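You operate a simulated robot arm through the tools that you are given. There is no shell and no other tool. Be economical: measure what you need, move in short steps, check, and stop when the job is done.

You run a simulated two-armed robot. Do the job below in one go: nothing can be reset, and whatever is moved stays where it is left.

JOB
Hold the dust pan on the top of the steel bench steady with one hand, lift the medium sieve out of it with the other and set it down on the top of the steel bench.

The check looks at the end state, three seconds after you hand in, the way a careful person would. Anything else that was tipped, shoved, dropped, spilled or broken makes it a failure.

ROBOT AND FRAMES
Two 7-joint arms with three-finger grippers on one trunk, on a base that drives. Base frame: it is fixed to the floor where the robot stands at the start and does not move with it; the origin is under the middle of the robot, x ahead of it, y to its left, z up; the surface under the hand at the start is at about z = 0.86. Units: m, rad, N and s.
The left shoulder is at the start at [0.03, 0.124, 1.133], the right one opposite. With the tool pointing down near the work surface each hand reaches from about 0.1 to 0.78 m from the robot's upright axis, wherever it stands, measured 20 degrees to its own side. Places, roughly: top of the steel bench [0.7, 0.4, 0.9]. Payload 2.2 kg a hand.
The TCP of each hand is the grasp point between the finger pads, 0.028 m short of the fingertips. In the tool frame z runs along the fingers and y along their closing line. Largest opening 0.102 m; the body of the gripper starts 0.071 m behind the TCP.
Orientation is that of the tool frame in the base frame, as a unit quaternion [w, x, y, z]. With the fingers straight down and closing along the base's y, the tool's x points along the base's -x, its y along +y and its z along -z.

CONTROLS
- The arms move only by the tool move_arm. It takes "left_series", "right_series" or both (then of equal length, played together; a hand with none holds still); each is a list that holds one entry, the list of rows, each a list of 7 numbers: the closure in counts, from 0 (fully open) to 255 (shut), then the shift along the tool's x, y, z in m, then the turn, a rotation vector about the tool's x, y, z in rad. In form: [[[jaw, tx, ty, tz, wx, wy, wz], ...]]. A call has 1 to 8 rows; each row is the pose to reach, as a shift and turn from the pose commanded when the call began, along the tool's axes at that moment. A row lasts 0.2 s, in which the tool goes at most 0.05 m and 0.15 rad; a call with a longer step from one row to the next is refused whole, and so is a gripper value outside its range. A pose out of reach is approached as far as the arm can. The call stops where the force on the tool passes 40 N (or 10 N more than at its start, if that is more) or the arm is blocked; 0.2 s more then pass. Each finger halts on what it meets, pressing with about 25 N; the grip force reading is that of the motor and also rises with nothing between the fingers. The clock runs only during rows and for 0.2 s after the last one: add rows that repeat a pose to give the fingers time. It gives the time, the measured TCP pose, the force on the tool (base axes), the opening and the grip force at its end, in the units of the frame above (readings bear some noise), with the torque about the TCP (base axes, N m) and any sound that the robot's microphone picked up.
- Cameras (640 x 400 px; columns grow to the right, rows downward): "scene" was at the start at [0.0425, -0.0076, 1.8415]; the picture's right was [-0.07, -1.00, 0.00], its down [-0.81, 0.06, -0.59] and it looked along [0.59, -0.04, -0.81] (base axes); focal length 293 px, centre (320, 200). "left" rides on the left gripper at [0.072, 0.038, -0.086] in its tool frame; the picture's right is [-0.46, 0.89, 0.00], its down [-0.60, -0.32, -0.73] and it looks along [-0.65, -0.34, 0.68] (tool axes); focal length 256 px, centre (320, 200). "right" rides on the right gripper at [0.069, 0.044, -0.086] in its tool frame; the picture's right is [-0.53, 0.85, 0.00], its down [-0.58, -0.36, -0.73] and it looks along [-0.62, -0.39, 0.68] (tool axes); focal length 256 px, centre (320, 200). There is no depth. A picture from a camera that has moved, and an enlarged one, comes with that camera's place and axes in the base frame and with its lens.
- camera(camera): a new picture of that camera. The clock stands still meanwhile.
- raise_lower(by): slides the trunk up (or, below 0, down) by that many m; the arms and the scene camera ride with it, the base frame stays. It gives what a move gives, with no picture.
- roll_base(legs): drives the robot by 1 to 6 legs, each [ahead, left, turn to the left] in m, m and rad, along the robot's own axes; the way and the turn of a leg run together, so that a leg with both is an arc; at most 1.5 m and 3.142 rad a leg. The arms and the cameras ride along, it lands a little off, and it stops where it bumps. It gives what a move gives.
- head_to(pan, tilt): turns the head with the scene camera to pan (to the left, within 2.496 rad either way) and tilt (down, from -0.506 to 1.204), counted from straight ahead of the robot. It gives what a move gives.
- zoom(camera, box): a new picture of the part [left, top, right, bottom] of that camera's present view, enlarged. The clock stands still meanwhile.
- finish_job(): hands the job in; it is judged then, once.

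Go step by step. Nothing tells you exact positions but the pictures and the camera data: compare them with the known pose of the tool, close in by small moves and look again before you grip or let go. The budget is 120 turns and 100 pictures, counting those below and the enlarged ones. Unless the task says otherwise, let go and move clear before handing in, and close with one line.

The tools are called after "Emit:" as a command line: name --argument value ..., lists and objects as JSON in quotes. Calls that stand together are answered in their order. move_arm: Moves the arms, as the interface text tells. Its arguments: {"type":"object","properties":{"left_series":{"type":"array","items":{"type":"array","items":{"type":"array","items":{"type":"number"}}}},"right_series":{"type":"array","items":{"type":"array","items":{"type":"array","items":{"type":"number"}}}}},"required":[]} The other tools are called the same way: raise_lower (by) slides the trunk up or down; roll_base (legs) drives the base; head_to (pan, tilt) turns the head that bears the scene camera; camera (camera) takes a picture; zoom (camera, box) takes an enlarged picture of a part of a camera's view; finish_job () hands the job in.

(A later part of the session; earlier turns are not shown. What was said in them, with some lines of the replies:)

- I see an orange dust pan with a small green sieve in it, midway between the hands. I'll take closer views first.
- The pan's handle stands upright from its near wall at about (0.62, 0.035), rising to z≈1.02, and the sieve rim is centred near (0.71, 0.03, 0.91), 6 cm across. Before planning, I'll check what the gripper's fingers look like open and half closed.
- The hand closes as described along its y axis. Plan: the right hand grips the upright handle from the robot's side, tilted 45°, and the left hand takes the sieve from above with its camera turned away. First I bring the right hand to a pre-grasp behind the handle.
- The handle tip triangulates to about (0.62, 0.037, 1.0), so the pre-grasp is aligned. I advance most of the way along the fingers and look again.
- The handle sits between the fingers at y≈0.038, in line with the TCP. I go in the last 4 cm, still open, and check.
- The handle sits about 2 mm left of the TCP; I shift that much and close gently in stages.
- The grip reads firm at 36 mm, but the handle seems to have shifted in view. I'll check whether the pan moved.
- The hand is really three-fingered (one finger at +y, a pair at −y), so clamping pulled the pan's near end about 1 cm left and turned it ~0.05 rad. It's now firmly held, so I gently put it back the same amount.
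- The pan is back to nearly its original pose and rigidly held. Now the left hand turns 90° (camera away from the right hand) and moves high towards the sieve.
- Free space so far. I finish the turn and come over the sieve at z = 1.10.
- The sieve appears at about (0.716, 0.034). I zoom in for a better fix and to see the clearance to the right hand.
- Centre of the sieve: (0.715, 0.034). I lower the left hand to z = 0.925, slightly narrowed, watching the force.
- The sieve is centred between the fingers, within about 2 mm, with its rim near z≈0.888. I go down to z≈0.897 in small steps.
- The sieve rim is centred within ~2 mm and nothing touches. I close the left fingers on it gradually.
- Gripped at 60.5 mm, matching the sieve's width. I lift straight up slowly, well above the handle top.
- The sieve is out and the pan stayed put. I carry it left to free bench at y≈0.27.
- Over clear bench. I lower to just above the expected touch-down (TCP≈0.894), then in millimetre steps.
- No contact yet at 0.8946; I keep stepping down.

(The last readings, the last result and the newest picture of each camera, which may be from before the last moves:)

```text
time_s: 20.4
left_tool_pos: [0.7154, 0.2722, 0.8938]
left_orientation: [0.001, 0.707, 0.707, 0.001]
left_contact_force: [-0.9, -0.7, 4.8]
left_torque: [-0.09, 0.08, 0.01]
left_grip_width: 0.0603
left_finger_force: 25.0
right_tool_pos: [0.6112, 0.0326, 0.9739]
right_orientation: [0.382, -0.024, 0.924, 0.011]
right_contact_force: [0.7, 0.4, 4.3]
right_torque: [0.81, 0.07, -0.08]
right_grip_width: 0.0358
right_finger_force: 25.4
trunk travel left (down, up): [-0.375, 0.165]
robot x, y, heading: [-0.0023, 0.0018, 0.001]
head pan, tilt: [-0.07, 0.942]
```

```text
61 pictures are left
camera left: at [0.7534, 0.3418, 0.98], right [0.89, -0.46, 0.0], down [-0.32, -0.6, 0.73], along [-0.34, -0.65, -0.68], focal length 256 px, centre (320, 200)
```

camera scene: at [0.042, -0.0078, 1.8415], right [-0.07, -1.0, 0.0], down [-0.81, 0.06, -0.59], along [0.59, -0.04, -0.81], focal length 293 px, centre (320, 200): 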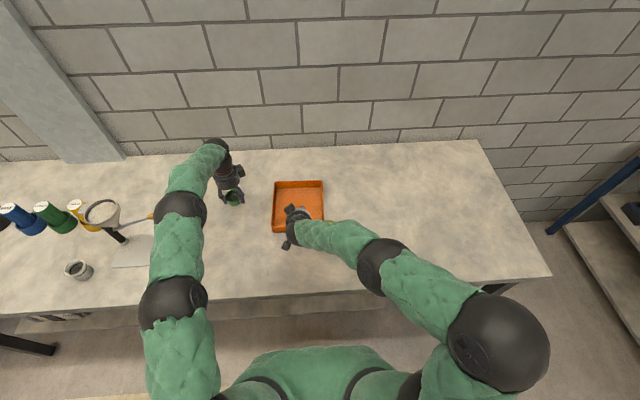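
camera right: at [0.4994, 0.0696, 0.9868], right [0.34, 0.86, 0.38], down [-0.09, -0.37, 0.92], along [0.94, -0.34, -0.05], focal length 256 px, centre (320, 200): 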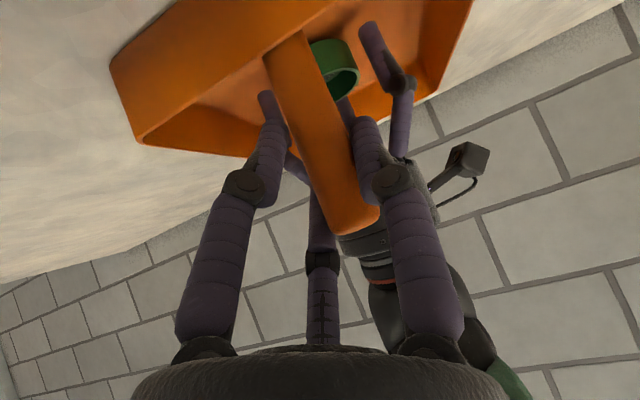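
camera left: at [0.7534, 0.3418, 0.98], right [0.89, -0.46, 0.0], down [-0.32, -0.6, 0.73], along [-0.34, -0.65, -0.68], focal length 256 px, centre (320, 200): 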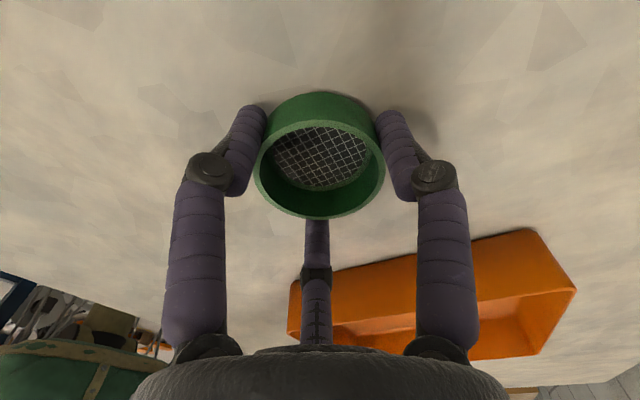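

Touch-down (4.8 N). I open gently and rise straight up.

Emit:
move_arm --left_series '[[[105, 0, 0, 0, 0, 0, 0], [85, 0, 0, 0, 0, 0, 0], [40, 0, 0, 0, 0, 0, 0], [15, 0, 0, 0, 0, 0, 0], [15, 0, 0, -0.02, 0, 0, 0], [15, 0, 0, -0.06, 0, 0, 0], [15, 0, 0, -0.1, 0, 0, 0], [15, 0, 0, -0.14, 0, 0, 0]]]'

Emit:
camera --camera "left"

Emit:
camera --camera "right"

```text
time_s: 22.2
left_tool_pos: [0.7146, 0.2708, 1.0332]
left_orientation: [-0.001, 0.707, 0.707, 0.0]
left_contact_force: [0.3, -0.1, -0.4]
left_torque: [0.04, -0.04, 0.03]
left_grip_width: 0.0961
left_finger_force: 0.1
right_tool_pos: [0.6102, 0.0309, 0.9746]
right_orientation: [0.382, -0.022, 0.924, 0.008]
right_contact_force: [-3.3, -1.2, 7.5]
right_torque: [0.84, 0.31, 0.23]
right_grip_width: 0.0362
right_finger_force: 25.2
trunk travel left (down, up): [-0.375, 0.165]
robot x, y, heading: [0.0002, 0.0009, 0.001]
head pan, tilt: [-0.07, 0.942]
```

```text
60 pictures are left
camera left: at [0.7528, 0.3416, 1.1198], right [0.88, -0.47, 0.0], down [-0.32, -0.6, 0.73], along [-0.34, -0.65, -0.68], focal length 256 px, centre (320, 200)
```

left: 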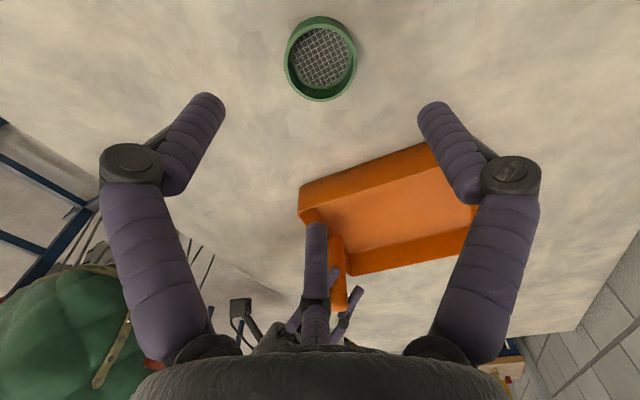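

```text
59 pictures are left
camera right: at [0.4993, 0.0696, 0.9867], right [0.34, 0.86, 0.38], down [-0.09, -0.37, 0.92], along [0.94, -0.34, -0.05], focal length 256 px, centre (320, 200)
```

right: 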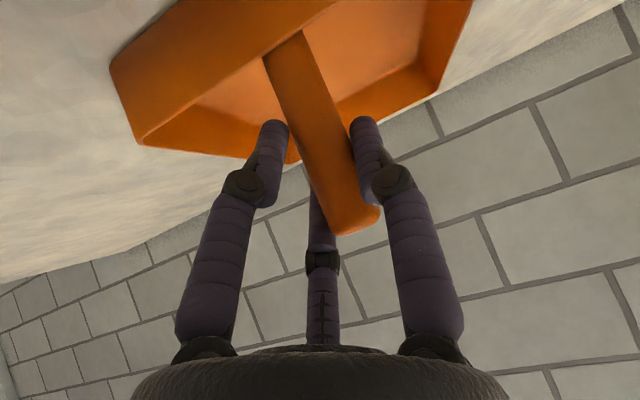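

The sieve stands upright on the bench. Now I slowly open the right hand and withdraw back along its fingers.

Emit:
move_arm --right_series '[[[170, 0, 0, 0, 0, 0, 0], [140, 0, 0, 0, 0, 0, 0], [80, 0, 0, 0, 0, 0, 0], [20, 0, -0.002, 0, 0, 0, 0], [10, 0, -0.004, 0, 0, 0, 0], [10, 0, -0.004, -0.02, 0, 0, 0], [10, 0, -0.004, -0.05, 0, 0, 0], [10, 0, -0.004, -0.085, 0, 0, 0]]]'

Emit:
camera --camera "right"

```text
time_s: 24.0
left_tool_pos: [0.7151, 0.2704, 1.0338]
left_orientation: [0.0, 0.707, 0.707, -0.001]
left_contact_force: [0.3, -0.9, 0.6]
left_torque: [-0.01, -0.02, 0.0]
left_grip_width: 0.0961
left_finger_force: 0.0
right_tool_pos: [0.549, 0.0217, 1.0342]
right_orientation: [0.382, -0.023, 0.924, 0.009]
right_contact_force: [-0.1, -0.5, -0.1]
right_torque: [-0.01, -0.02, -0.01]
right_grip_width: 0.0979
right_finger_force: 0.0
trunk travel left (down, up): [-0.375, 0.165]
robot x, y, heading: [-0.0031, -0.0007, -0.001]
head pan, tilt: [-0.07, 0.942]
```

```text
58 pictures are left
camera right: at [0.4381, 0.0599, 1.0475], right [0.34, 0.86, 0.38], down [-0.09, -0.37, 0.92], along [0.94, -0.34, -0.05], focal length 256 px, centre (320, 200)
```

right: 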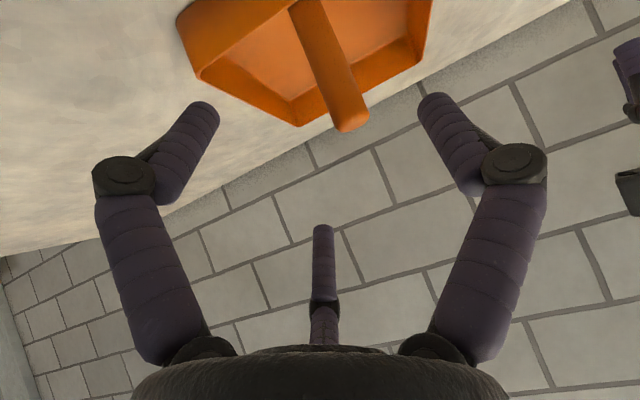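

Released cleanly. I back off both hands further and check the whole scene.

Emit:
move_arm --left_series '[[[15, 0, 0, -0.03, 0, 0, 0], [15, 0, 0, -0.06, 0, 0, 0], [15, 0, 0, -0.09, 0, 0, 0]]]' --right_series '[[[10, 0, -0.02, -0.035, 0, 0, 0], [10, 0, -0.05, -0.07, 0, 0, 0], [10, 0, -0.09, -0.09, 0, 0, 0]]]'

Emit:
camera --camera "scene"

Emit:
zoom --camera "scene" --box '[200, 150, 360, 250]'

```text
time_s: 24.8
left_tool_pos: [0.7178, 0.2679, 1.1259]
left_orientation: [-0.001, 0.707, 0.707, -0.001]
left_contact_force: [0.9, -0.3, -0.3]
left_torque: [0.02, -0.01, 0.0]
left_grip_width: 0.0962
left_finger_force: 0.0
right_tool_pos: [0.4897, -0.0713, 1.0988]
right_orientation: [0.383, -0.024, 0.923, 0.011]
right_contact_force: [0.0, 0.4, 0.9]
right_torque: [0.0, 0.01, 0.01]
right_grip_width: 0.0983
right_finger_force: 0.0
trunk travel left (down, up): [-0.375, 0.165]
robot x, y, heading: [0.0025, -0.0006, -0.007]
head pan, tilt: [-0.07, 0.942]
```

```text
57 pictures are left
camera scene: at [0.0403, -0.0094, 1.8415], right [-0.07, -1.0, 0.0], down [-0.81, 0.06, -0.59], along [0.59, -0.04, -0.81], focal length 293 px, centre (320, 200)
```

scene: 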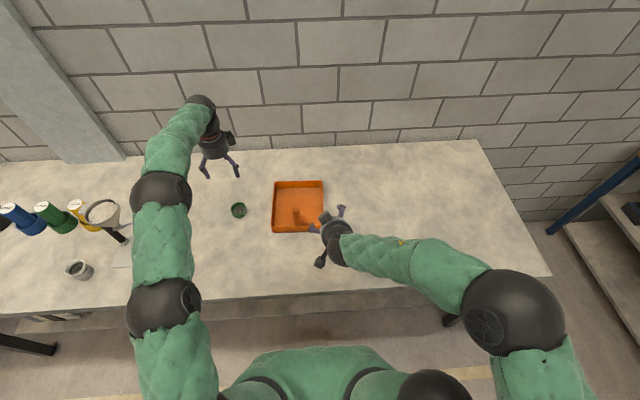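

```text
4.00 times, centred on (280, 200) of scene
camera zoom: at [0.0403, -0.0094, 1.8415], right [-0.07, -1.0, 0.0], down [-0.81, 0.06, -0.59], along [0.59, -0.04, -0.81], focal length 1171 px, centre (480, 200)
```

zoom: 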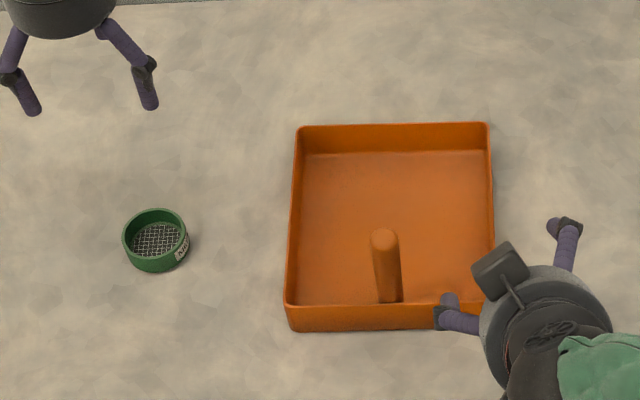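

The sieve stands flat on the bench, the pan is flat in its place, both hands are clear, and nothing else moved. I'm handing in.

Emit:
finish_job

```text
The job is handed in.
```

The right hand held the dust pan while the left lifted out the medium sieve. The sieve now stands on the bench to the left of the pan. Closing on the handle pulled the pan about 1 cm out of place; I moved it back to nearly where it was before lifting the sieve.
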